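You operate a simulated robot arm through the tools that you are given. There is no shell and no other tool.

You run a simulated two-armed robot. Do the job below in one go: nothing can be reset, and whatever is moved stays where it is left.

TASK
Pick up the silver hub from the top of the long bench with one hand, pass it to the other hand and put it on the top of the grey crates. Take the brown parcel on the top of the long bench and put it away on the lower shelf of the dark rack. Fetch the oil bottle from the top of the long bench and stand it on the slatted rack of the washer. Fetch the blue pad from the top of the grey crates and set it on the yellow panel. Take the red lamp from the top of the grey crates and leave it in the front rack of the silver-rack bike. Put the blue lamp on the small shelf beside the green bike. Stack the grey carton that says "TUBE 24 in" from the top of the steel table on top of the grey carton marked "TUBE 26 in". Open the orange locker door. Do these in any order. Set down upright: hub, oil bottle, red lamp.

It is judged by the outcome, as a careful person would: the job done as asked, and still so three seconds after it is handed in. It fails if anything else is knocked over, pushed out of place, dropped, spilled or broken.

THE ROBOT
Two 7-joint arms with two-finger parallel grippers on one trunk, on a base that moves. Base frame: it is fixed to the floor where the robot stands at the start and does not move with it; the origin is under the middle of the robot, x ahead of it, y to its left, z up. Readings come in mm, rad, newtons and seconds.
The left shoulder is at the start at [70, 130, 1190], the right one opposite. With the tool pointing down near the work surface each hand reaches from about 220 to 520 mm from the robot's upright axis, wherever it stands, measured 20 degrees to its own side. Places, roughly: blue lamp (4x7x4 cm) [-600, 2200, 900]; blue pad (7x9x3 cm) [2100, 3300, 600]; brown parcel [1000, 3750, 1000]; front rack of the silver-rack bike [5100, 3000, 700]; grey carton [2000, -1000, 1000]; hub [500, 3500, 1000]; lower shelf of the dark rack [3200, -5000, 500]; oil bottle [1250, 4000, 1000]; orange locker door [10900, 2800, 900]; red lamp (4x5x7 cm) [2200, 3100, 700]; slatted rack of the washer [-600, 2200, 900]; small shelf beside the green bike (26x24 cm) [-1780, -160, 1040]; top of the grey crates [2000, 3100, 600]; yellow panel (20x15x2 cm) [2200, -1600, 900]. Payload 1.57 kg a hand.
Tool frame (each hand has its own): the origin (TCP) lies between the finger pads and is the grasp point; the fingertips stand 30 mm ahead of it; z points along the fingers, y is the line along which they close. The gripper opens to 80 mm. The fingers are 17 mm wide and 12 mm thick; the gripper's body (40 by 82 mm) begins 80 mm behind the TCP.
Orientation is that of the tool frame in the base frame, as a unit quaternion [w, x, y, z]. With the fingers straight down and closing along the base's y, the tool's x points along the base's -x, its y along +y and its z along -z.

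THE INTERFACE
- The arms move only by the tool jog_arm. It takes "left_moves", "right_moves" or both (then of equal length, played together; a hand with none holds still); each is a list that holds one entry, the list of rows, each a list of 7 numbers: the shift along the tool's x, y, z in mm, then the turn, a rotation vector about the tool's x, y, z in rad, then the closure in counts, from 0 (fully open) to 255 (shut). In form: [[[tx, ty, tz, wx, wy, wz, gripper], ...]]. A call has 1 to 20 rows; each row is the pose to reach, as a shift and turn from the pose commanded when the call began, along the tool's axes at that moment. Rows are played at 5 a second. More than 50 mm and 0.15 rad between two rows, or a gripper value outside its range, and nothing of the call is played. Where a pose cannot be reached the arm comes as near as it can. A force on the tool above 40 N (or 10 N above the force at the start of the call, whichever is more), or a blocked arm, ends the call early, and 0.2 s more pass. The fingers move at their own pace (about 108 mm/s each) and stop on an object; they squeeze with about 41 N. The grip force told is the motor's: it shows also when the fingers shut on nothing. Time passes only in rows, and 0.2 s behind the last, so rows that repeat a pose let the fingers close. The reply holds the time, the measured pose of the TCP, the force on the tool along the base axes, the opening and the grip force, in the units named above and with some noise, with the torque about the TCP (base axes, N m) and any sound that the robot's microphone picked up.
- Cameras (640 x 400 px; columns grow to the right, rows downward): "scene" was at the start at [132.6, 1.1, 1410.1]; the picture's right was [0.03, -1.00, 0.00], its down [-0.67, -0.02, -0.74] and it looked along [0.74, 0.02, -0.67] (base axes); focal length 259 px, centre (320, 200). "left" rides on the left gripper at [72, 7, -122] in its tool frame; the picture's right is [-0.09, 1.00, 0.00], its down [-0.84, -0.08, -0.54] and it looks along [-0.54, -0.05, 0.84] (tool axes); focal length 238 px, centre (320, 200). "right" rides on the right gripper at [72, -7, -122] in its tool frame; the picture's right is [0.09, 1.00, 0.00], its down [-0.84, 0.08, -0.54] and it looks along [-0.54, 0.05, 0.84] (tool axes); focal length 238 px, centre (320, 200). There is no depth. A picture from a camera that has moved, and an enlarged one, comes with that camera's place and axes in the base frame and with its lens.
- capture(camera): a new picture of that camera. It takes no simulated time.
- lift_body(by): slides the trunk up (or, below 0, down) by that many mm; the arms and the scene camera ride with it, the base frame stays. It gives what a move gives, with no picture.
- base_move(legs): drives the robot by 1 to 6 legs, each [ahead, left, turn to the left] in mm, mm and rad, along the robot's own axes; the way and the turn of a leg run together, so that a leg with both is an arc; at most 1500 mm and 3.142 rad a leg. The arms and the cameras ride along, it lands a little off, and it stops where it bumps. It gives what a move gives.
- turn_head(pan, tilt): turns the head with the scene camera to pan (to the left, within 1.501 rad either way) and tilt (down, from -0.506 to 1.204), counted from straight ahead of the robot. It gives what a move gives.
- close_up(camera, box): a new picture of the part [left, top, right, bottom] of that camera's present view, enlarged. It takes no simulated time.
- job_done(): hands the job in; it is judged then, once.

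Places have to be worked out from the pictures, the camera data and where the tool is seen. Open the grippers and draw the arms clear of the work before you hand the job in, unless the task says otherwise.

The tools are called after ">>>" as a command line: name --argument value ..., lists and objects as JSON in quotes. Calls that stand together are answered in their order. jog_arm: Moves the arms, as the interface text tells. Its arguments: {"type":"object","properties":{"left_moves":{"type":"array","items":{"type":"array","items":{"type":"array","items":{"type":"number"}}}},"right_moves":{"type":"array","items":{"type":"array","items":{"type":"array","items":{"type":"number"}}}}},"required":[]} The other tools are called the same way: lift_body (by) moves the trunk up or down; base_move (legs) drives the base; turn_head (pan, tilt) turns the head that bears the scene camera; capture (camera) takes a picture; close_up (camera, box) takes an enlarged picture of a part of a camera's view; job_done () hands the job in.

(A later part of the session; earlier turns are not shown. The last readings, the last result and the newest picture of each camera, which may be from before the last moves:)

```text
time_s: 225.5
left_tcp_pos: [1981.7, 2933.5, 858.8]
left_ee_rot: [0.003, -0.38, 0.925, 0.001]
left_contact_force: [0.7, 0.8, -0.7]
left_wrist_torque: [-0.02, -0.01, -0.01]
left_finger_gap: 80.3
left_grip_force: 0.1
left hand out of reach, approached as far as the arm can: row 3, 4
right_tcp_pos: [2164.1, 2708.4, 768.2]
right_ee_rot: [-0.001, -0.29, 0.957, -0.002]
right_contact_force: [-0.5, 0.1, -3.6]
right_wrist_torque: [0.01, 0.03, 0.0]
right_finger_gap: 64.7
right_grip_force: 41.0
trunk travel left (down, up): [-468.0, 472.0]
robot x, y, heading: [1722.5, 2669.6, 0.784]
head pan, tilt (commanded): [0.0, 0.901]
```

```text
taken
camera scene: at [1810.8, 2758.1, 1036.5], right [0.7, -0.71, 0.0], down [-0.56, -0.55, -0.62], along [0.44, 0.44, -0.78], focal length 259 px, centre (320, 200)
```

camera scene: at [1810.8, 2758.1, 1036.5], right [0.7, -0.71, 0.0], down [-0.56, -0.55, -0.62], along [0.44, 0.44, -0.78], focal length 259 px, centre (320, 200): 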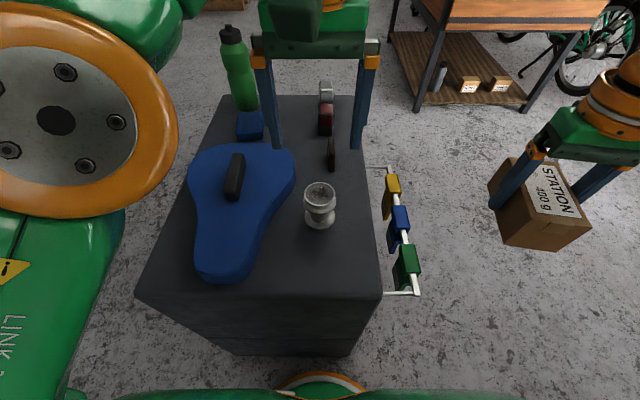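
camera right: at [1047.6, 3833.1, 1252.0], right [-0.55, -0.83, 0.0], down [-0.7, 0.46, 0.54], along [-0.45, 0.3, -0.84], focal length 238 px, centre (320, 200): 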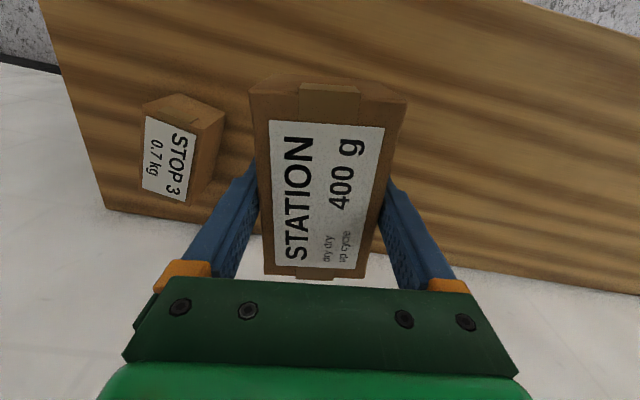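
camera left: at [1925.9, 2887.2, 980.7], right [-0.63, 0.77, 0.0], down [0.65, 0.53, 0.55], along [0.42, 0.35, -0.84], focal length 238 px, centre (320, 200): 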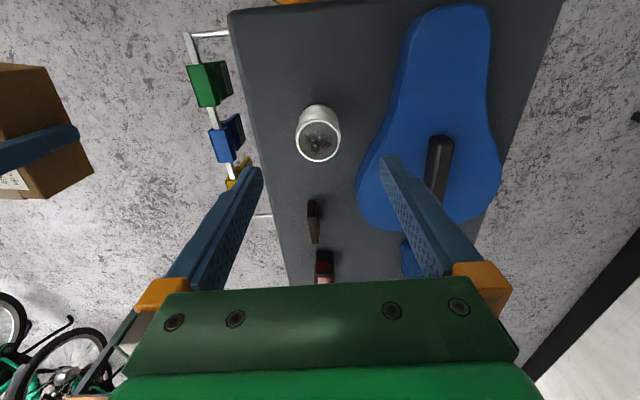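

The hub stands upright on the crates. I lift the right hand slightly, then drive around to the bench side of the crates to reach the blue pad.

>>> base_move --legs '[[-160, 0, 0], [0, 590, 0]]'

>>> jog_arm --right_moves '[[[20, 0, -15, 0, 0, 0, 255], [40, 0, -30, 0, 0, 0, 255], [50, 0, -40, 0, 0, 0, 255]]]' --left_moves '[[[0, 10, 0, 0, 0, 0, 0], [0, 30, 0, 0, 0, 0, 0], [0, 50, 0, 0, 0, 0, 0]]]'

>>> turn_head --pan 0.0 --tilt 0.5

>>> capture --camera "scene"

```text
time_s: 229.8
left_tcp_pos: [1457.4, 3234.6, 858.9]
left_ee_rot: [0.002, -0.381, 0.925, 0.001]
left_contact_force: [0.7, 0.3, 1.4]
left_wrist_torque: [-0.02, -0.01, -0.02]
left_finger_gap: 80.0
left_grip_force: 0.0
right_tcp_pos: [1638.0, 3010.4, 769.3]
right_ee_rot: [-0.001, -0.291, 0.957, -0.002]
right_contact_force: [0.4, -0.3, -4.1]
right_wrist_torque: [0.02, 0.01, -0.02]
right_finger_gap: 64.7
right_grip_force: 41.1
trunk travel left (down, up): [-468.0, 472.0]
robot x, y, heading: [1197.8, 2974.2, 0.781]
head pan, tilt (commanded): [0.0, 0.901]
```

```text
time_s: 230.6
left_tcp_pos: [1421.0, 3272.7, 859.4]
left_ee_rot: [0.003, -0.381, 0.925, 0.0]
left_contact_force: [0.6, 1.0, -0.2]
left_wrist_torque: [0.01, 0.03, 0.02]
left_finger_gap: 79.9
left_grip_force: 0.1
right_tcp_pos: [1596.8, 2982.7, 810.4]
right_ee_rot: [-0.001, -0.291, 0.957, -0.002]
right_contact_force: [-0.4, 0.2, -3.6]
right_wrist_torque: [0.01, 0.0, -0.01]
right_finger_gap: 64.8
right_grip_force: 40.8
trunk travel left (down, up): [-468.0, 472.0]
robot x, y, heading: [1191.9, 2973.7, 0.778]
head pan, tilt (commanded): [0.0, 0.901]
```

```text
time_s: 231.5
left_tcp_pos: [1421.7, 3272.4, 858.2]
left_ee_rot: [0.002, -0.381, 0.925, 0.001]
left_contact_force: [-0.4, 0.2, -0.4]
left_wrist_torque: [-0.02, 0.0, -0.03]
left_finger_gap: 80.1
left_grip_force: 0.1
right_tcp_pos: [1597.5, 2982.5, 809.3]
right_ee_rot: [-0.002, -0.291, 0.957, -0.001]
right_contact_force: [0.7, 0.5, -3.2]
right_wrist_torque: [-0.01, -0.02, -0.01]
right_finger_gap: 64.8
right_grip_force: 40.9
trunk travel left (down, up): [-468.0, 472.0]
robot x, y, heading: [1199.3, 2973.3, 0.779]
head pan, tilt (commanded): [0.0, 0.499]
```

```text
taken
camera scene: at [1296.7, 3070.1, 1070.4], right [0.7, -0.71, 0.0], down [-0.34, -0.34, -0.88], along [0.62, 0.62, -0.48], focal length 259 px, centre (320, 200)
```

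scene: 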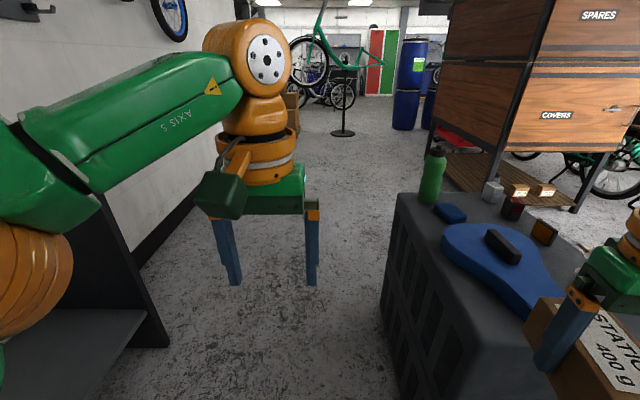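

To keep the parcel clear of the green bottle, I turn right here first to face the crates' side, then slide left along them.

>>> base_move --legs '[[0, 0, -1.572], [0, 757, 0]]'

>>> turn_head --pan 0.2 --tilt 0.8

>>> capture --camera "scene"

>>> capture --camera "left"

```text
time_s: 239.5
left_tcp_pos: [2040.5, 3267.0, 858.2]
left_ee_rot: [0.002, 0.388, 0.922, -0.001]
left_contact_force: [0.3, 0.2, 0.2]
left_wrist_torque: [-0.01, 0.02, 0.0]
left_finger_gap: 80.0
left_grip_force: 0.0
right_tcp_pos: [1750.2, 3093.8, 809.2]
right_ee_rot: [-0.002, 0.474, 0.881, 0.0]
right_contact_force: [0.5, 0.6, -3.5]
right_wrist_torque: [-0.04, -0.04, -0.02]
right_finger_gap: 65.1
right_grip_force: 41.2
trunk travel left (down, up): [-468.0, 472.0]
robot x, y, heading: [1740.7, 3493.9, -0.8]
head pan, tilt (commanded): [0.0, 0.499]
```

```text
time_s: 240.3
left_tcp_pos: [2040.8, 3267.1, 857.2]
left_ee_rot: [0.002, 0.388, 0.922, -0.002]
left_contact_force: [0.5, 0.0, 0.2]
left_wrist_torque: [0.01, 0.0, -0.05]
left_finger_gap: 79.9
left_grip_force: 0.1
right_tcp_pos: [1750.4, 3092.9, 810.6]
right_ee_rot: [-0.002, 0.473, 0.881, 0.0]
right_contact_force: [-0.5, 1.1, -3.8]
right_wrist_torque: [0.02, 0.01, 0.0]
right_finger_gap: 64.8
right_grip_force: 41.1
trunk travel left (down, up): [-468.0, 472.0]
robot x, y, heading: [1742.0, 3495.3, -0.798]
head pan, tilt (commanded): [0.201, 0.799]
```

```text
taken
camera scene: at [1843.0, 3410.3, 1044.5], right [-0.56, -0.83, 0.0], down [-0.59, 0.4, -0.7], along [0.58, -0.39, -0.72], focal length 259 px, centre (320, 200)
```

scene: 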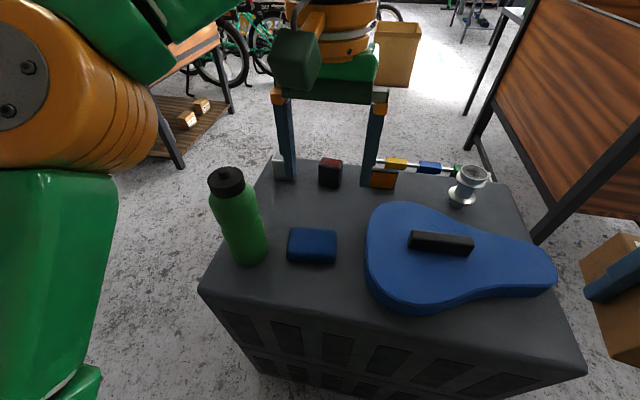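

```text
taken
camera left: at [1995.9, 3323.4, 979.6], right [0.78, 0.63, 0.0], down [0.53, -0.65, 0.55], along [0.34, -0.42, -0.84], focal length 238 px, centre (320, 200)
```

left: 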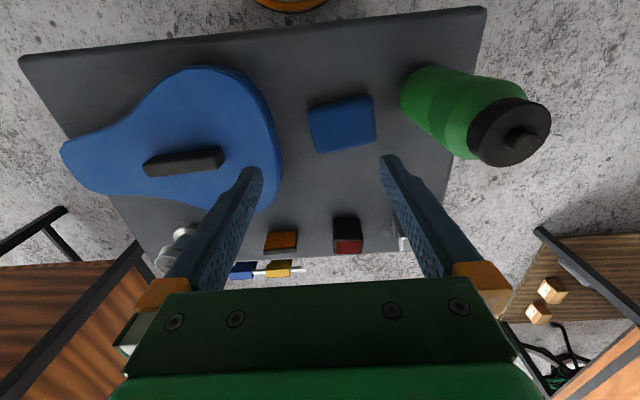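

Great view: the pad is just ahead. I zoom to measure its corners and orientation.

>>> close_up --camera "left" --box '[280, 70, 440, 190]'

>>> close_up --camera "scene" --box '[200, 150, 400, 300]'

```text
3.33 times, centred on (360, 130) of left
camera zoom: at [1995.9, 3323.4, 979.6], right [0.78, 0.63, 0.0], down [0.53, -0.65, 0.55], along [0.34, -0.42, -0.84], focal length 794 px, centre (187, 433)
```

zoom: 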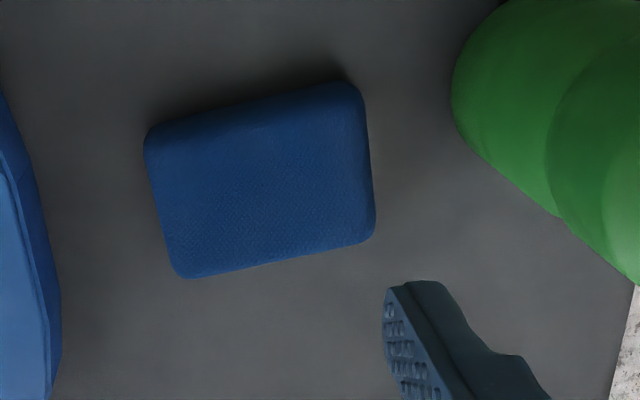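

```text
2.67 times, centred on (300, 225) of scene
camera zoom: at [1843.0, 3410.3, 1044.5], right [-0.56, -0.83, 0.0], down [-0.59, 0.4, -0.7], along [0.58, -0.39, -0.72], focal length 690 px, centre (373, 133)
```

zoom: 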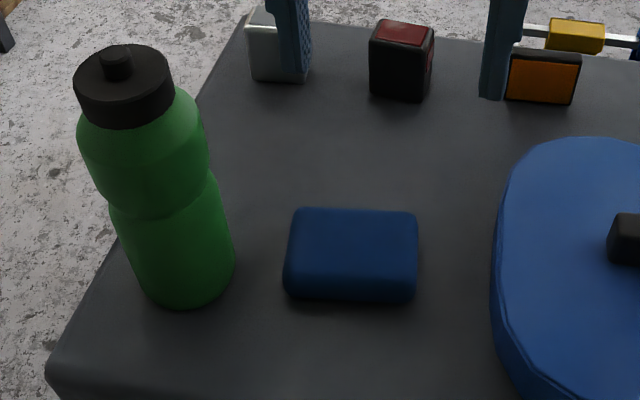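

The pad's 9 cm side runs along the crates, so I must grip across its 7 cm side. I turn the left hand by −1.69 rad about its axis (camera away from the bottle) in small steps above the crates.

>>> jog_arm --left_moves '[[[0, 0, 0, 0, 0, -0.141, 0], [0, 0, 0, 0, 0, -0.282, 0], [0, 0, 0, 0, 0, -0.423, 0], [0, 0, 0, 0, 0, -0.564, 0], [0, 0, 0, 0, 0, -0.705, 0], [0, 0, 0, 0, 0, -0.845, 0], [0, 0, 0, 0, 0, -0.986, 0], [0, 0, 0, 0, 0, -1.127, 0], [0, 0, 0, 0, 0, -1.268, 0], [0, 0, 0, 0, 0, -1.409, 0], [0, 0, 0, 0, 0, -1.55, 0], [0, 0, 0, 0, 0, -1.691, 0], [0, 0, 0, 0, 0, -1.691, 0]]]'

>>> capture --camera "left"

>>> capture --camera "scene"

```text
time_s: 243.1
left_tcp_pos: [2040.7, 3267.1, 857.0]
left_ee_rot: [0.001, -0.434, 0.901, -0.003]
left_contact_force: [0.4, -0.5, -0.5]
left_wrist_torque: [0.02, -0.01, 0.0]
left_finger_gap: 80.3
left_grip_force: 0.0
right_tcp_pos: [1750.9, 3093.7, 809.5]
right_ee_rot: [-0.003, 0.473, 0.881, 0.0]
right_contact_force: [-0.7, -0.7, -3.9]
right_wrist_torque: [0.01, 0.0, 0.06]
right_finger_gap: 64.8
right_grip_force: 40.6
trunk travel left (down, up): [-468.0, 472.0]
robot x, y, heading: [1742.9, 3493.1, -0.797]
head pan, tilt (commanded): [0.201, 0.799]
```

```text
taken
camera left: at [1991.1, 3214.9, 980.2], right [-0.72, 0.69, -0.01], down [0.58, 0.61, 0.54], along [0.38, 0.39, -0.84], focal length 238 px, centre (320, 200)
```

left: 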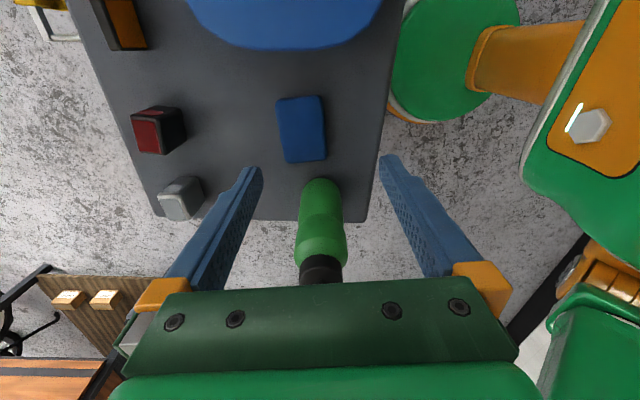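

```text
taken
camera scene: at [1843.0, 3410.4, 1044.5], right [-0.56, -0.83, 0.0], down [-0.59, 0.4, -0.7], along [0.58, -0.39, -0.72], focal length 259 px, centre (320, 200)
```

scene: 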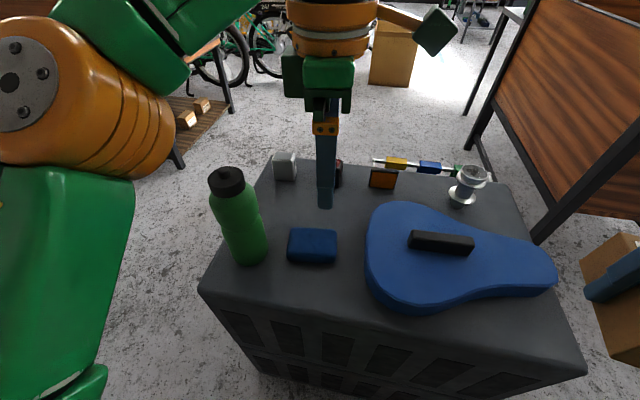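

Rotated as desired. I zoom the left camera on the pad again.

>>> close_up --camera "left" --box '[240, 70, 400, 190]'

```text
3.33 times, centred on (320, 130) of left
camera zoom: at [1991.1, 3214.9, 980.2], right [-0.72, 0.69, -0.01], down [0.58, 0.61, 0.54], along [0.38, 0.39, -0.84], focal length 794 px, centre (320, 433)
```

zoom: 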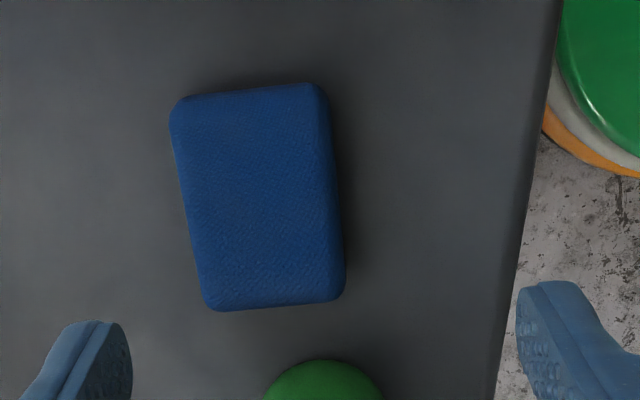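

The pad measures ~61 mm across and is now parallel to the tool axis. I move 27 mm forward/25 mm sideways and lower to z≈760 to recheck.

>>> jog_arm --left_moves '[[[-14, -13, 0, 0, 0, 0, 0], [-27, -25, 20, 0, 0, 0, 0], [-27, -25, 60, 0, 0, 0, 0], [-27, -25, 100, 0, 0, 0, 0], [-27, -25, 100, 0, 0, 0, 0]]]'

>>> close_up --camera "left" --box '[220, 80, 420, 230]'

>>> capture --camera "scene"

```text
time_s: 244.3
left_tcp_pos: [2079.4, 3273.8, 756.6]
left_ee_rot: [0.0, -0.433, 0.902, -0.003]
left_contact_force: [0.0, -0.1, 0.4]
left_wrist_torque: [0.01, 0.01, 0.01]
left_finger_gap: 80.2
left_grip_force: 0.0
right_tcp_pos: [1749.9, 3093.5, 809.8]
right_ee_rot: [-0.002, 0.473, 0.881, 0.0]
right_contact_force: [0.5, 0.2, -3.7]
right_wrist_torque: [0.02, 0.02, 0.02]
right_finger_gap: 64.9
right_grip_force: 41.5
trunk travel left (down, up): [-468.0, 472.0]
robot x, y, heading: [1743.3, 3491.2, -0.798]
head pan, tilt (commanded): [0.201, 0.799]
```

```text
2.67 times, centred on (320, 155) of left
camera zoom: at [2027.9, 3222.5, 879.2], right [-0.72, 0.69, -0.01], down [0.58, 0.61, 0.54], along [0.38, 0.39, -0.84], focal length 636 px, centre (320, 320)
```

zoom: 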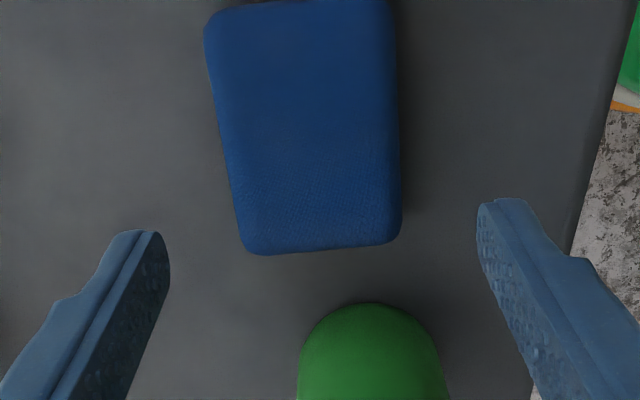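

```text
taken
camera scene: at [1842.8, 3410.5, 1044.5], right [-0.56, -0.83, 0.0], down [-0.59, 0.4, -0.7], along [0.58, -0.39, -0.72], focal length 259 px, centre (320, 200)
```

scene: 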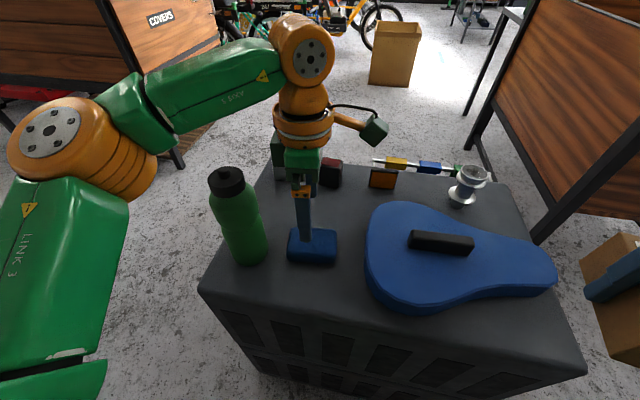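

The pad is centred within ~2 mm. I descend to z≈668 and close on it.

>>> jog_arm --left_moves '[[[3, -1.5, 30, 0, 0, 0, 0], [5, -1.5, 60, 0, 0, 0, 0], [5, -1.5, 80, 0, 0, 0, 0], [5, -1.5, 89, 0, 0, 0, 0], [5, -1.5, 89, 0, 0, 0, 0]]]'

>>> capture --camera "left"

```text
time_s: 245.5
left_tcp_pos: [2076.0, 3265.3, 667.2]
left_ee_rot: [0.001, -0.433, 0.901, -0.003]
left_contact_force: [0.0, 0.4, -0.6]
left_wrist_torque: [0.01, 0.0, 0.0]
left_finger_gap: 79.9
left_grip_force: 0.2
right_tcp_pos: [1751.2, 3093.8, 809.5]
right_ee_rot: [-0.002, 0.473, 0.881, 0.0]
right_contact_force: [0.5, -0.1, -3.2]
right_wrist_torque: [0.0, 0.0, 0.0]
right_finger_gap: 64.9
right_grip_force: 41.4
trunk travel left (down, up): [-468.0, 472.0]
robot x, y, heading: [1747.3, 3491.4, -0.795]
head pan, tilt (commanded): [0.201, 0.799]
```

```text
taken
camera left: at [2026.4, 3214.4, 790.6], right [-0.72, 0.69, -0.01], down [0.58, 0.61, 0.54], along [0.38, 0.39, -0.84], focal length 238 px, centre (320, 200)
```

left: 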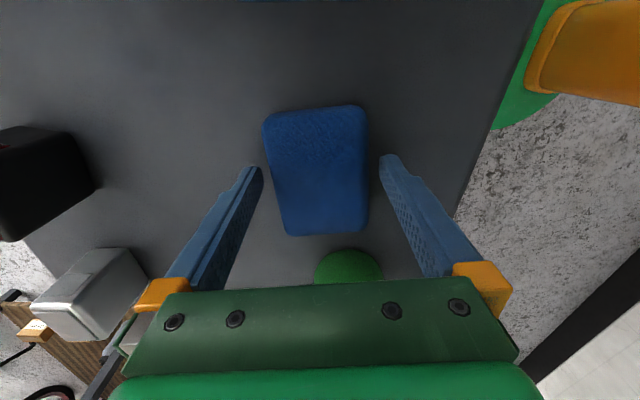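

The pad lies between the fingers. I close and lift it.

>>> jog_arm --left_moves '[[[0, 0, 0, 0, 0, 0, 50], [0, 0, 0, 0, 0, 0, 255], [0, 0, 0, 0, 0, 0, 255], [0, 0, 0, 0, 0, 0, 255]]]'

>>> jog_arm --left_moves '[[[0, 0, -20, 0, 0, 0, 255], [0, 0, -60, 0, 0, 0, 255], [0, 0, -105, 0, 0, 0, 255], [0, 0, -150, 0, 0, 0, 255], [0, 0, -190, 0, 0, 0, 255]]]'

>>> capture --camera "left"

>>> capture --camera "scene"

```text
time_s: 246.5
left_tcp_pos: [2076.4, 3265.4, 669.4]
left_ee_rot: [0.0, -0.433, 0.901, -0.002]
left_contact_force: [0.4, 0.7, -0.6]
left_wrist_torque: [-0.04, 0.0, -0.03]
left_finger_gap: 63.9
left_grip_force: 41.0
right_tcp_pos: [1751.1, 3094.1, 810.1]
right_ee_rot: [-0.002, 0.474, 0.881, 0.0]
right_contact_force: [0.2, 0.6, -3.1]
right_wrist_torque: [-0.02, 0.01, -0.02]
right_finger_gap: 64.8
right_grip_force: 40.8
trunk travel left (down, up): [-468.0, 472.0]
robot x, y, heading: [1741.4, 3498.4, -0.796]
head pan, tilt (commanded): [0.201, 0.799]
```

```text
time_s: 247.7
left_tcp_pos: [2074.0, 3266.9, 860.9]
left_ee_rot: [0.001, -0.432, 0.902, -0.003]
left_contact_force: [-0.4, -0.4, -0.8]
left_wrist_torque: [-0.01, 0.0, 0.02]
left_finger_gap: 63.6
left_grip_force: 40.2
right_tcp_pos: [1748.7, 3095.3, 809.8]
right_ee_rot: [-0.002, 0.473, 0.881, -0.001]
right_contact_force: [-1.2, 0.4, -3.7]
right_wrist_torque: [0.0, -0.01, 0.0]
right_finger_gap: 64.9
right_grip_force: 40.9
trunk travel left (down, up): [-468.0, 472.0]
robot x, y, heading: [1741.4, 3494.2, -0.796]
head pan, tilt (commanded): [0.201, 0.799]
```

```text
taken
camera left: at [2023.2, 3214.9, 982.6], right [-0.72, 0.7, -0.01], down [0.58, 0.61, 0.54], along [0.38, 0.38, -0.84], focal length 238 px, centre (320, 200)
```

left: 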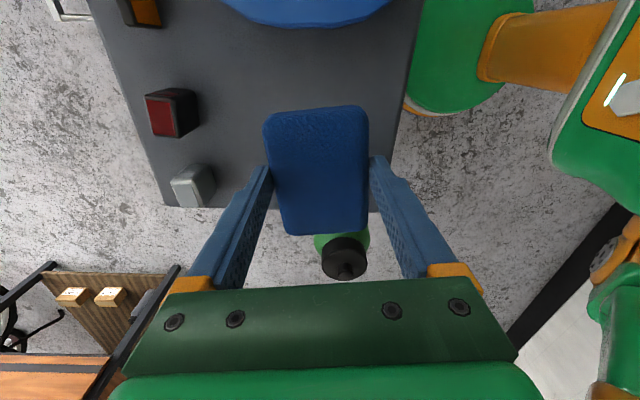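

```text
taken
camera scene: at [1841.7, 3410.4, 1044.6], right [-0.56, -0.83, 0.0], down [-0.59, 0.4, -0.7], along [0.58, -0.39, -0.72], focal length 259 px, centre (320, 200)
```

scene: 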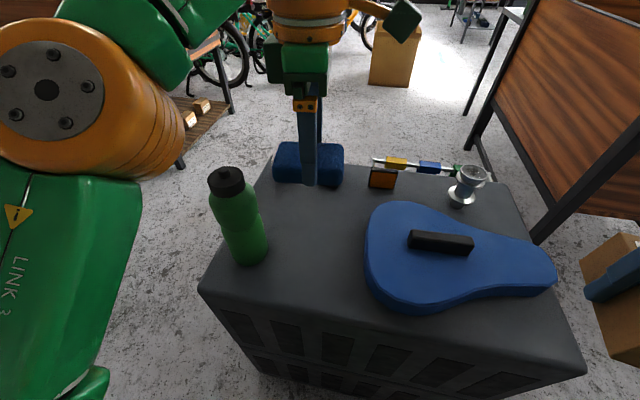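

Pad is held (64 mm). I raise the trunk back to travel height and slide right (away from the crates) along the corridor.

>>> lift_body --by 360

>>> base_move --legs '[[0, -900, 0], [0, -900, 0]]'

>>> turn_head --pan -0.3 --tilt 0.4

>>> capture --camera "scene"

```text
time_s: 251.2
left_tcp_pos: [2075.4, 3266.0, 1219.7]
left_ee_rot: [-0.001, -0.433, 0.902, -0.003]
left_contact_force: [0.0, -0.1, -0.9]
left_wrist_torque: [-0.03, 0.0, 0.01]
left_finger_gap: 63.5
left_grip_force: 41.1
right_tcp_pos: [1749.9, 3093.2, 1169.2]
right_ee_rot: [-0.002, 0.474, 0.881, 0.0]
right_contact_force: [0.2, 0.5, -4.4]
right_wrist_torque: [-0.01, 0.01, 0.04]
right_finger_gap: 64.4
right_grip_force: 41.2
trunk travel left (down, up): [-828.0, 112.0]
robot x, y, heading: [1739.8, 3498.7, -0.799]
head pan, tilt (commanded): [0.201, 0.799]
```

```text
time_s: 260.2
left_tcp_pos: [816.4, 2001.6, 1218.3]
left_ee_rot: [0.0, -0.443, 0.897, -0.003]
left_contact_force: [-0.5, 0.0, -0.5]
left_wrist_torque: [-0.04, 0.02, 0.0]
left_finger_gap: 63.6
left_grip_force: 40.2
right_tcp_pos: [495.7, 1821.3, 1171.2]
right_ee_rot: [-0.002, 0.464, 0.886, -0.001]
right_contact_force: [-0.7, -0.3, -3.0]
right_wrist_torque: [0.0, -0.01, -0.04]
right_finger_gap: 64.8
right_grip_force: 41.0
trunk travel left (down, up): [-828.0, 112.0]
robot x, y, heading: [477.7, 2220.1, -0.778]
head pan, tilt (commanded): [0.201, 0.799]
```

```text
time_s: 261.2
left_tcp_pos: [815.7, 2000.6, 1218.5]
left_ee_rot: [0.0, -0.443, 0.896, -0.003]
left_contact_force: [-1.0, -0.4, 0.4]
left_wrist_torque: [0.01, 0.0, -0.01]
left_finger_gap: 63.8
left_grip_force: 41.0
right_tcp_pos: [495.3, 1820.5, 1169.3]
right_ee_rot: [-0.001, 0.464, 0.886, 0.0]
right_contact_force: [0.4, 0.6, -2.9]
right_wrist_torque: [-0.02, -0.03, -0.01]
right_finger_gap: 64.7
right_grip_force: 41.1
trunk travel left (down, up): [-828.0, 112.0]
robot x, y, heading: [474.6, 2223.1, -0.768]
head pan, tilt (commanded): [-0.3, 0.4]
```

```text
taken
camera scene: at [556.7, 2101.6, 1439.5], right [-0.88, -0.48, 0.0], down [-0.19, 0.34, -0.92], along [0.44, -0.81, -0.39], focal length 259 px, centre (320, 200)
```

scene: 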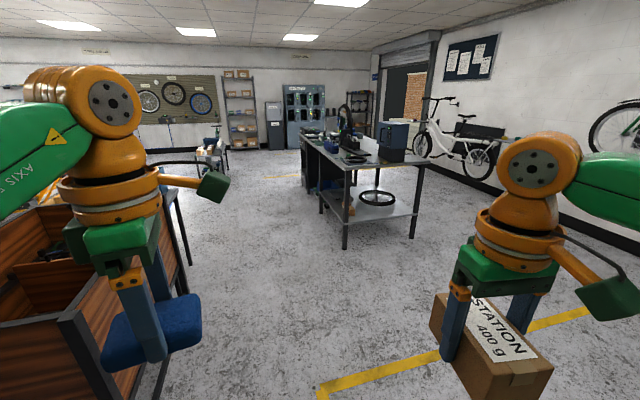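

I can see the steel table ahead. I zoom on it and on the dark rack in the far corner.

>>> close_up --camera "scene" --box '[280, 90, 440, 200]'

>>> close_up --camera "scene" --box '[260, 75, 420, 175]'

>>> close_up --camera "scene" --box '[150, 60, 330, 190]'

```text
3.64 times, centred on (360, 145) of scene
camera zoom: at [556.7, 2101.6, 1439.5], right [-0.88, -0.48, 0.0], down [-0.19, 0.34, -0.92], along [0.44, -0.81, -0.39], focal length 942 px, centre (174, 400)
```

zoom: 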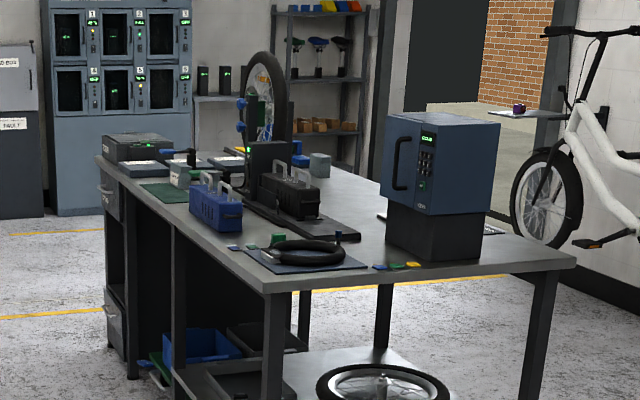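

```text
4.00 times, centred on (340, 125) of scene
camera zoom: at [556.7, 2101.6, 1439.5], right [-0.88, -0.48, 0.0], down [-0.19, 0.34, -0.92], along [0.44, -0.81, -0.39], focal length 1036 px, centre (240, 500)
```

zoom: 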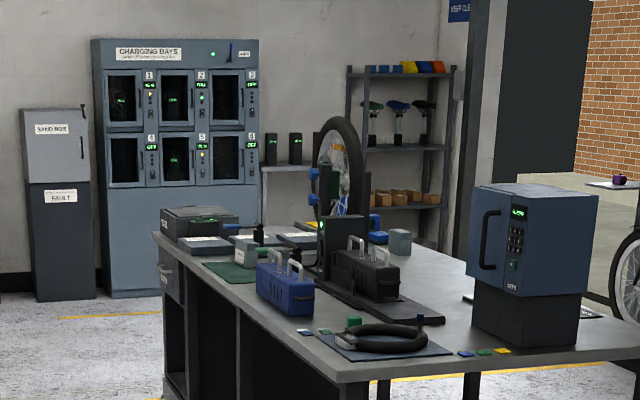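

```text
3.08 times, centred on (240, 125) of scene
camera zoom: at [556.7, 2101.6, 1439.5], right [-0.88, -0.48, 0.0], down [-0.19, 0.34, -0.92], along [0.44, -0.81, -0.39], focal length 797 px, centre (566, 431)
```

zoom: 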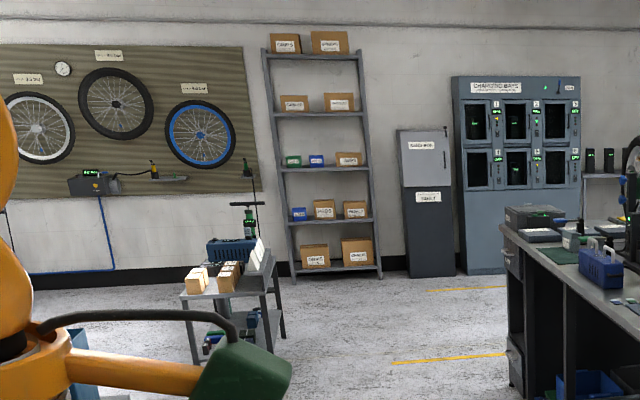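

The steel table runs from about (1381,143) away toward (2749,-1277), top z≈840. I drive into the corridor along its left side and look at the table top.

>>> base_move --legs '[[0, 0, -0.146], [1400, 0, 0], [700, 0, 0]]'

>>> turn_head --pan -0.5 --tilt 0.5

>>> capture --camera "scene"

>>> turn_head --pan -1.1 --tilt 0.6

>>> capture --camera "scene"

```text
time_s: 272.0
left_tcp_pos: [2037.0, 325.9, 1220.2]
left_ee_rot: [0.0, -0.379, 0.925, -0.004]
left_contact_force: [0.6, 0.4, -0.5]
left_wrist_torque: [-0.03, -0.02, 0.02]
left_finger_gap: 63.7
left_grip_force: 40.9
right_tcp_pos: [1693.1, 192.4, 1170.7]
right_ee_rot: [-0.001, 0.524, 0.852, 0.0]
right_contact_force: [0.4, -0.4, -3.5]
right_wrist_torque: [0.01, -0.02, 0.04]
right_finger_gap: 64.6
right_grip_force: 41.3
trunk travel left (down, up): [-828.0, 112.0]
robot x, y, heading: [1733.9, 587.9, -0.916]
head pan, tilt (commanded): [-0.3, 0.4]
```

```text
time_s: 272.8
left_tcp_pos: [2038.0, 324.2, 1218.9]
left_ee_rot: [0.0, -0.379, 0.925, -0.003]
left_contact_force: [0.7, -0.1, -0.8]
left_wrist_torque: [-0.01, 0.0, 0.01]
left_finger_gap: 63.7
left_grip_force: 41.1
right_tcp_pos: [1694.5, 189.8, 1170.7]
right_ee_rot: [-0.001, 0.524, 0.852, 0.0]
right_contact_force: [-0.1, 0.0, -4.5]
right_wrist_torque: [-0.04, 0.0, 0.02]
right_finger_gap: 64.8
right_grip_force: 40.9
trunk travel left (down, up): [-828.0, 112.0]
robot x, y, heading: [1732.0, 589.1, -0.912]
head pan, tilt (commanded): [-0.499, 0.499]
```

```text
taken
camera scene: at [1776.9, 457.3, 1430.4], right [-0.99, -0.16, 0.0], down [-0.08, 0.47, -0.88], along [0.14, -0.87, -0.48], focal length 259 px, centre (320, 200)
```

scene: 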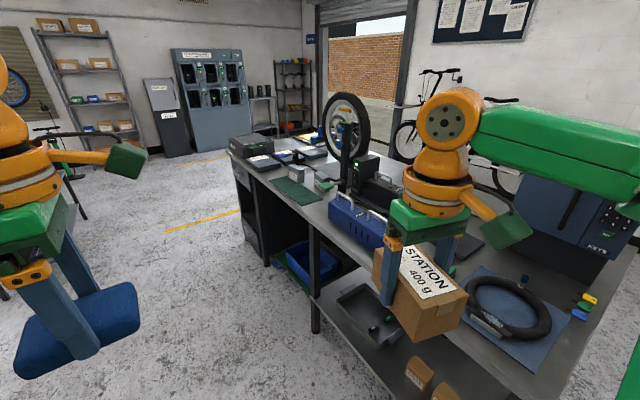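

```text
time_s: 273.8
left_tcp_pos: [2039.3, 324.2, 1219.2]
left_ee_rot: [0.0, -0.379, 0.925, -0.003]
left_contact_force: [-0.5, 0.2, 0.4]
left_wrist_torque: [-0.01, -0.01, 0.02]
left_finger_gap: 64.2
left_grip_force: 41.0
right_tcp_pos: [1695.2, 191.7, 1169.8]
right_ee_rot: [-0.002, 0.525, 0.851, 0.001]
right_contact_force: [0.6, -0.3, -4.2]
right_wrist_torque: [-0.01, 0.0, 0.01]
right_finger_gap: 64.9
right_grip_force: 41.0
trunk travel left (down, up): [-828.0, 112.0]
robot x, y, heading: [1731.5, 589.8, -0.913]
head pan, tilt (commanded): [-1.1, 0.6]
```

```text
taken
camera scene: at [1725.0, 467.2, 1421.3], right [-0.9, 0.43, 0.0], down [0.24, 0.51, -0.82], along [-0.35, -0.75, -0.57], focal length 259 px, centre (320, 200)
```

scene: 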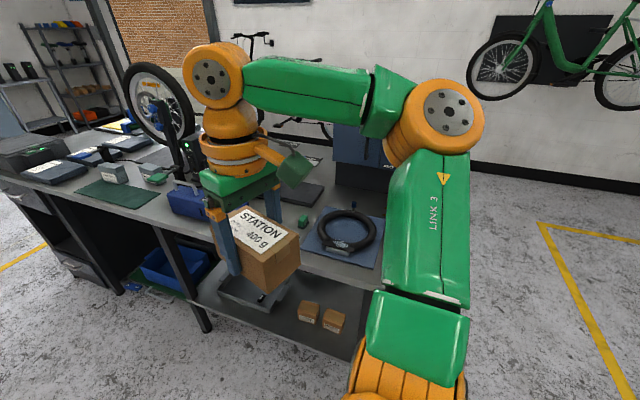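

I zoom in on the table objects to find the TUBE cartons and the yellow panel.

>>> close_up --camera "scene" --box '[0, 90, 240, 240]'

>>> turn_head --pan -0.6 --tilt 0.4

>>> close_up --camera "scene" --box '[210, 80, 370, 220]'

>>> close_up --camera "scene" --box '[240, 40, 340, 130]'

```text
2.67 times, centred on (120, 165) of scene
camera zoom: at [1725.0, 467.2, 1421.3], right [-0.9, 0.43, 0.0], down [0.24, 0.51, -0.82], along [-0.35, -0.75, -0.57], focal length 690 px, centre (853, 293)
```

zoom: 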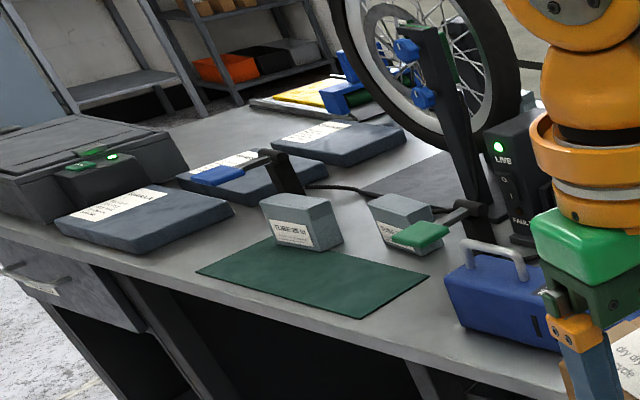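

```text
time_s: 274.7
left_tcp_pos: [2036.7, 323.6, 1218.8]
left_ee_rot: [0.0, -0.38, 0.925, -0.003]
left_contact_force: [-0.1, 0.2, -0.7]
left_wrist_torque: [0.01, 0.04, 0.0]
left_finger_gap: 64.0
left_grip_force: 41.5
right_tcp_pos: [1694.9, 190.7, 1169.8]
right_ee_rot: [-0.002, 0.524, 0.852, 0.0]
right_contact_force: [-0.3, -0.1, -3.5]
right_wrist_torque: [-0.02, -0.02, -0.02]
right_finger_gap: 64.8
right_grip_force: 41.2
trunk travel left (down, up): [-828.0, 112.0]
robot x, y, heading: [1734.5, 586.9, -0.914]
head pan, tilt (commanded): [-0.6, 0.4]
```

```text
2.86 times, centred on (290, 150) of scene
camera zoom: at [1767.8, 454.7, 1439.5], right [-1.0, -0.06, 0.0], down [-0.02, 0.39, -0.92], along [0.05, -0.92, -0.39], focal length 740 px, centre (406, 343)
```

zoom: 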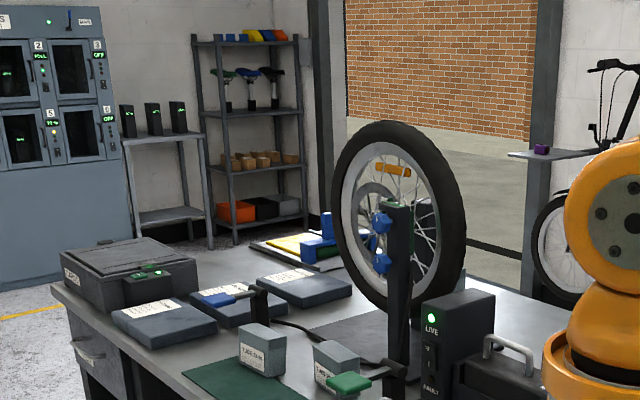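

```text
4.44 times, centred on (290, 85) of scene
camera zoom: at [1767.8, 454.7, 1439.5], right [-1.0, -0.06, 0.0], down [-0.02, 0.39, -0.92], along [0.05, -0.92, -0.39], focal length 1151 px, centre (453, 711)
```

zoom: 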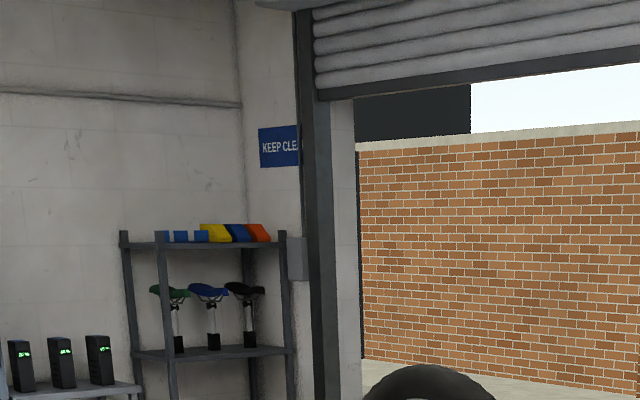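

Now I know: the two TUBE cartons are near the table's left edge, the yellow panel is near the far right end, and the dark rack has a shelf with brown parcels. I drive along the table's left side to its far end.

>>> base_move --legs '[[0, 0, 0.11], [1400, 0, 0], [980, 0, 0]]'

>>> turn_head --pan -1.2 --tilt 0.5

>>> capture --camera "scene"

>>> turn_head --pan -0.2 --tilt 0.3

>>> capture --camera "scene"

```text
time_s: 286.9
left_tcp_pos: [3737.7, -1343.2, 1219.0]
left_ee_rot: [0.0, -0.434, 0.901, -0.004]
left_contact_force: [-0.6, 0.6, 0.0]
left_wrist_torque: [-0.02, -0.01, 0.01]
left_finger_gap: 63.6
left_grip_force: 41.0
right_tcp_pos: [3412.9, -1515.4, 1170.2]
right_ee_rot: [-0.003, 0.474, 0.881, 0.0]
right_contact_force: [-0.4, 0.2, -3.4]
right_wrist_torque: [-0.06, 0.01, 0.0]
right_finger_gap: 64.5
right_grip_force: 41.3
trunk travel left (down, up): [-828.0, 112.0]
robot x, y, heading: [3406.3, -1115.7, -0.793]
head pan, tilt (commanded): [-0.6, 0.4]
```

```text
time_s: 287.9
left_tcp_pos: [3738.6, -1344.0, 1219.6]
left_ee_rot: [0.0, -0.434, 0.901, -0.003]
left_contact_force: [-0.6, 0.9, 0.1]
left_wrist_torque: [0.02, -0.02, 0.0]
left_finger_gap: 63.4
left_grip_force: 40.8
right_tcp_pos: [3414.3, -1517.0, 1169.9]
right_ee_rot: [-0.002, 0.474, 0.881, 0.0]
right_contact_force: [-0.1, 0.6, -3.8]
right_wrist_torque: [0.01, 0.02, -0.01]
right_finger_gap: 64.9
right_grip_force: 40.9
trunk travel left (down, up): [-828.0, 112.0]
robot x, y, heading: [3404.6, -1115.9, -0.796]
head pan, tilt (commanded): [-1.201, 0.499]
```

```text
taken
camera scene: at [3401.5, -1237.8, 1430.4], right [-0.91, 0.41, 0.0], down [0.2, 0.44, -0.88], along [-0.36, -0.8, -0.48], focal length 259 px, centre (320, 200)
```

scene: 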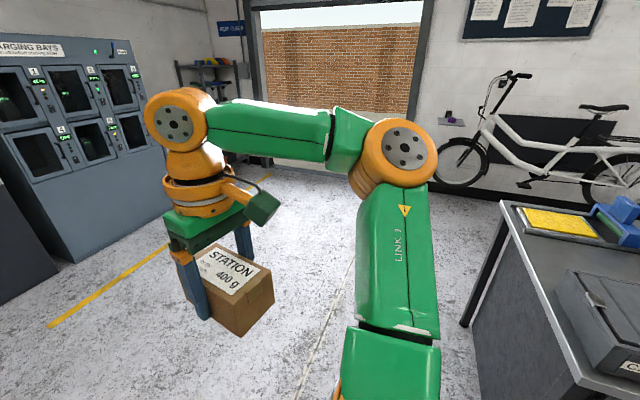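

```text
time_s: 289.2
left_tcp_pos: [3738.9, -1345.2, 1217.8]
left_ee_rot: [-0.001, -0.434, 0.901, -0.002]
left_contact_force: [0.1, 0.2, -1.1]
left_wrist_torque: [0.03, -0.01, -0.05]
left_finger_gap: 63.8
left_grip_force: 40.8
right_tcp_pos: [3414.1, -1517.1, 1170.3]
right_ee_rot: [-0.002, 0.474, 0.881, 0.0]
right_contact_force: [0.2, 0.4, -4.5]
right_wrist_torque: [0.0, -0.01, 0.0]
right_finger_gap: 64.9
right_grip_force: 40.9
trunk travel left (down, up): [-828.0, 112.0]
robot x, y, heading: [3404.8, -1116.8, -0.8]
head pan, tilt (commanded): [-0.201, 0.3]
```

```text
taken
camera scene: at [3489.5, -1233.4, 1448.8], right [-0.84, -0.54, 0.0], down [-0.16, 0.25, -0.95], along [0.52, -0.8, -0.3], focal length 259 px, centre (320, 200)
```

scene: 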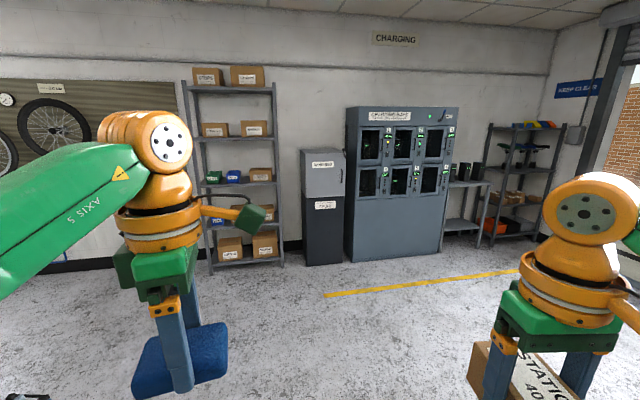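

I turn around in place to face back along the table, then slide left behind its far end to the yellow panel.

>>> base_move --legs '[[0, 0, 3.138], [0, 600, 0], [0, 560, 0]]'

>>> turn_head --pan 0.0 --tilt 0.8

>>> capture --camera "scene"

>>> capture --camera "left"

```text
time_s: 302.6
left_tcp_pos: [2228.6, -1615.8, 1219.0]
left_ee_rot: [-0.003, 0.916, 0.4, 0.0]
left_contact_force: [0.5, 0.5, -0.7]
left_wrist_torque: [-0.01, 0.01, -0.04]
left_finger_gap: 63.6
left_grip_force: 41.5
right_tcp_pos: [2564.6, -1465.2, 1169.9]
right_ee_rot: [0.0, 0.864, -0.504, 0.001]
right_contact_force: [0.0, -0.5, -2.9]
right_wrist_torque: [-0.01, 0.03, 0.01]
right_finger_gap: 64.7
right_grip_force: 41.1
trunk travel left (down, up): [-828.0, 112.0]
robot x, y, heading: [2543.2, -1867.3, 2.274]
head pan, tilt (commanded): [-0.201, 0.3]
```

```text
time_s: 303.5
left_tcp_pos: [2226.9, -1616.9, 1219.1]
left_ee_rot: [-0.003, 0.916, 0.401, 0.001]
left_contact_force: [0.2, -0.2, -1.0]
left_wrist_torque: [0.0, -0.02, -0.01]
left_finger_gap: 63.6
left_grip_force: 40.4
right_tcp_pos: [2562.9, -1468.0, 1169.9]
right_ee_rot: [-0.001, 0.864, -0.504, 0.002]
right_contact_force: [-0.3, -0.2, -4.2]
right_wrist_torque: [0.04, -0.01, 0.04]
right_finger_gap: 64.7
right_grip_force: 41.1
trunk travel left (down, up): [-828.0, 112.0]
robot x, y, heading: [2544.8, -1867.5, 2.278]
head pan, tilt (commanded): [0.0, 0.799]
```

```text
taken
camera scene: at [2457.3, -1767.4, 1404.5], right [0.76, 0.65, 0.0], down [0.46, -0.55, -0.7], along [-0.45, 0.53, -0.72], focal length 259 px, centre (320, 200)
```

scene: 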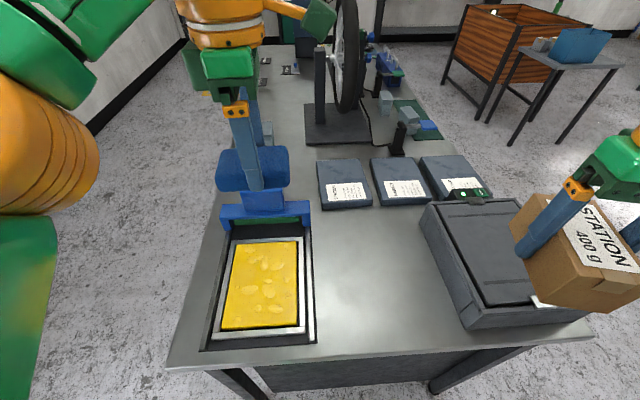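

```text
taken
camera left: at [2281.1, -1569.7, 1341.5], right [0.67, -0.74, -0.01], down [-0.62, -0.57, 0.54], along [-0.4, -0.36, -0.84], focal length 238 px, centre (320, 200)
```

left: 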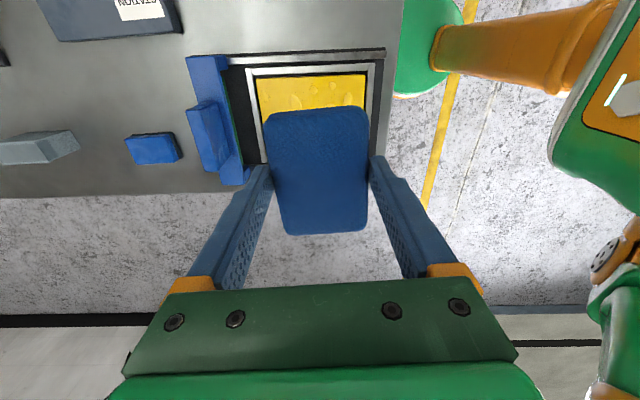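

The yellow panel (20×15 cm) centre is at about (2184,-1642), z≈865. I shift the pad over the centre and lower to about 45 mm above it.

>>> jog_arm --left_moves '[[[-20, -5, 0, 0, 0, 0, 255], [-40, -10, 20, 0, 0, 0, 255], [-57, -14.6, 55, 0, 0, 0, 255], [-57, -14.6, 100, 0, 0, 0, 255], [-57, -14.6, 145, 0, 0, 0, 255], [-57, -14.6, 190, 0, 0, 0, 255], [-57, -14.6, 235, 0, 0, 0, 255], [-57, -14.6, 268, 0, 0, 0, 255], [-57, -14.6, 268, 0, 0, 0, 255]]]'

>>> capture --camera "scene"

>>> capture --camera "left"

```text
time_s: 305.5
left_tcp_pos: [2179.9, -1647.4, 951.5]
left_ee_rot: [-0.004, 0.916, 0.402, 0.0]
left_contact_force: [0.4, 0.7, -0.7]
left_wrist_torque: [0.0, 0.01, -0.02]
left_finger_gap: 63.6
left_grip_force: 41.1
right_tcp_pos: [2563.5, -1468.3, 1169.8]
right_ee_rot: [0.0, 0.864, -0.504, 0.002]
right_contact_force: [-0.7, -0.2, -3.8]
right_wrist_torque: [-0.05, 0.01, 0.0]
right_finger_gap: 64.7
right_grip_force: 41.1
trunk travel left (down, up): [-828.0, 112.0]
robot x, y, heading: [2543.8, -1868.9, 2.271]
head pan, tilt (commanded): [0.0, 0.799]
```

```text
taken
camera scene: at [2457.6, -1767.3, 1404.5], right [0.76, 0.65, 0.0], down [0.46, -0.55, -0.7], along [-0.45, 0.53, -0.72], focal length 259 px, centre (320, 200)
```

scene: 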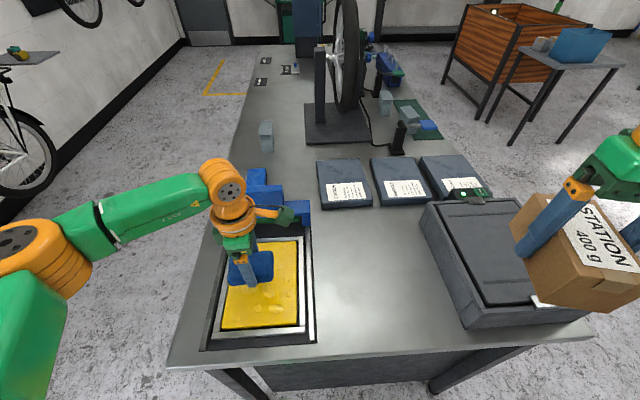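

```text
taken
camera left: at [2233.0, -1599.9, 1073.4], right [0.67, -0.74, -0.01], down [-0.62, -0.57, 0.54], along [-0.4, -0.36, -0.84], focal length 238 px, centre (320, 200)
```

left: 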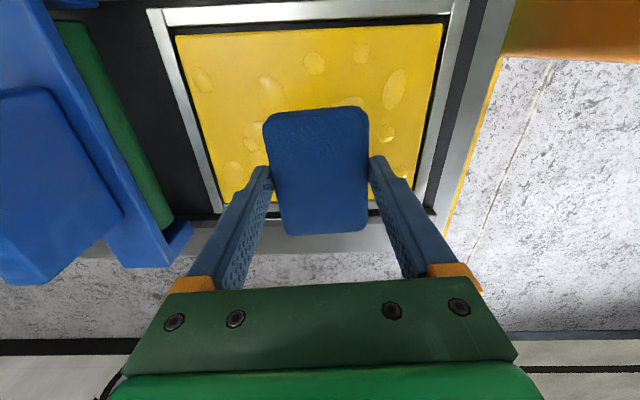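

The pad is centred over the panel (z≈865 confirmed). I lower it gradually to contact.

>>> jog_arm --left_moves '[[[0, -5, 10, 0, 0, 0, 255], [0, -5, 20, 0, 0, 0, 255], [0, -5, 30, 0, 0, 0, 255], [0, -5, 36, 0, 0, 0, 255], [0, -5, 36, 0, 0, 0, 255]]]'

>>> jog_arm --left_moves '[[[0, 0, 2, 0, 0, 0, 255], [0, 0, 4, 0, 0, 0, 255], [0, 0, 4, 0, 0, 0, 255]]]'

>>> jog_arm --left_moves '[[[0, 0, 2, 0, 0, 0, 255], [0, 0, 4, 0, 0, 0, 255], [0, 0, 4, 0, 0, 0, 255]]]'

```text
time_s: 306.7
left_tcp_pos: [2173.1, -1644.2, 915.9]
left_ee_rot: [-0.004, 0.916, 0.401, 0.0]
left_contact_force: [0.3, -1.1, -0.4]
left_wrist_torque: [-0.01, 0.02, -0.02]
left_finger_gap: 63.7
left_grip_force: 40.7
right_tcp_pos: [2563.4, -1466.6, 1169.4]
right_ee_rot: [-0.001, 0.863, -0.504, 0.003]
right_contact_force: [0.5, -0.1, -3.4]
right_wrist_torque: [0.02, 0.02, -0.01]
right_finger_gap: 64.8
right_grip_force: 40.8
trunk travel left (down, up): [-828.0, 112.0]
robot x, y, heading: [2543.8, -1868.5, 2.272]
head pan, tilt (commanded): [0.0, 0.799]
```

```text
time_s: 307.5
left_tcp_pos: [2172.4, -1643.1, 910.7]
left_ee_rot: [-0.004, 0.916, 0.401, 0.0]
left_contact_force: [0.2, 0.1, -0.1]
left_wrist_torque: [0.0, 0.01, 0.0]
left_finger_gap: 63.7
left_grip_force: 40.9
right_tcp_pos: [2562.6, -1467.0, 1169.1]
right_ee_rot: [0.0, 0.864, -0.504, 0.002]
right_contact_force: [-0.6, -0.2, -3.2]
right_wrist_torque: [0.03, -0.03, 0.0]
right_finger_gap: 64.8
right_grip_force: 40.9
trunk travel left (down, up): [-828.0, 112.0]
robot x, y, heading: [2543.4, -1869.0, 2.279]
head pan, tilt (commanded): [0.0, 0.799]
```

```text
time_s: 308.3
left_tcp_pos: [2173.3, -1643.6, 908.0]
left_ee_rot: [-0.003, 0.916, 0.401, 0.0]
left_contact_force: [0.1, 0.5, -0.4]
left_wrist_torque: [-0.04, 0.0, -0.02]
left_finger_gap: 63.7
left_grip_force: 40.6
right_tcp_pos: [2563.1, -1467.4, 1170.6]
right_ee_rot: [0.0, 0.864, -0.504, 0.002]
right_contact_force: [0.1, -0.5, -4.7]
right_wrist_torque: [0.0, -0.01, -0.01]
right_finger_gap: 64.7
right_grip_force: 40.3
trunk travel left (down, up): [-828.0, 112.0]
robot x, y, heading: [2543.5, -1868.9, 2.276]
head pan, tilt (commanded): [0.0, 0.799]
```

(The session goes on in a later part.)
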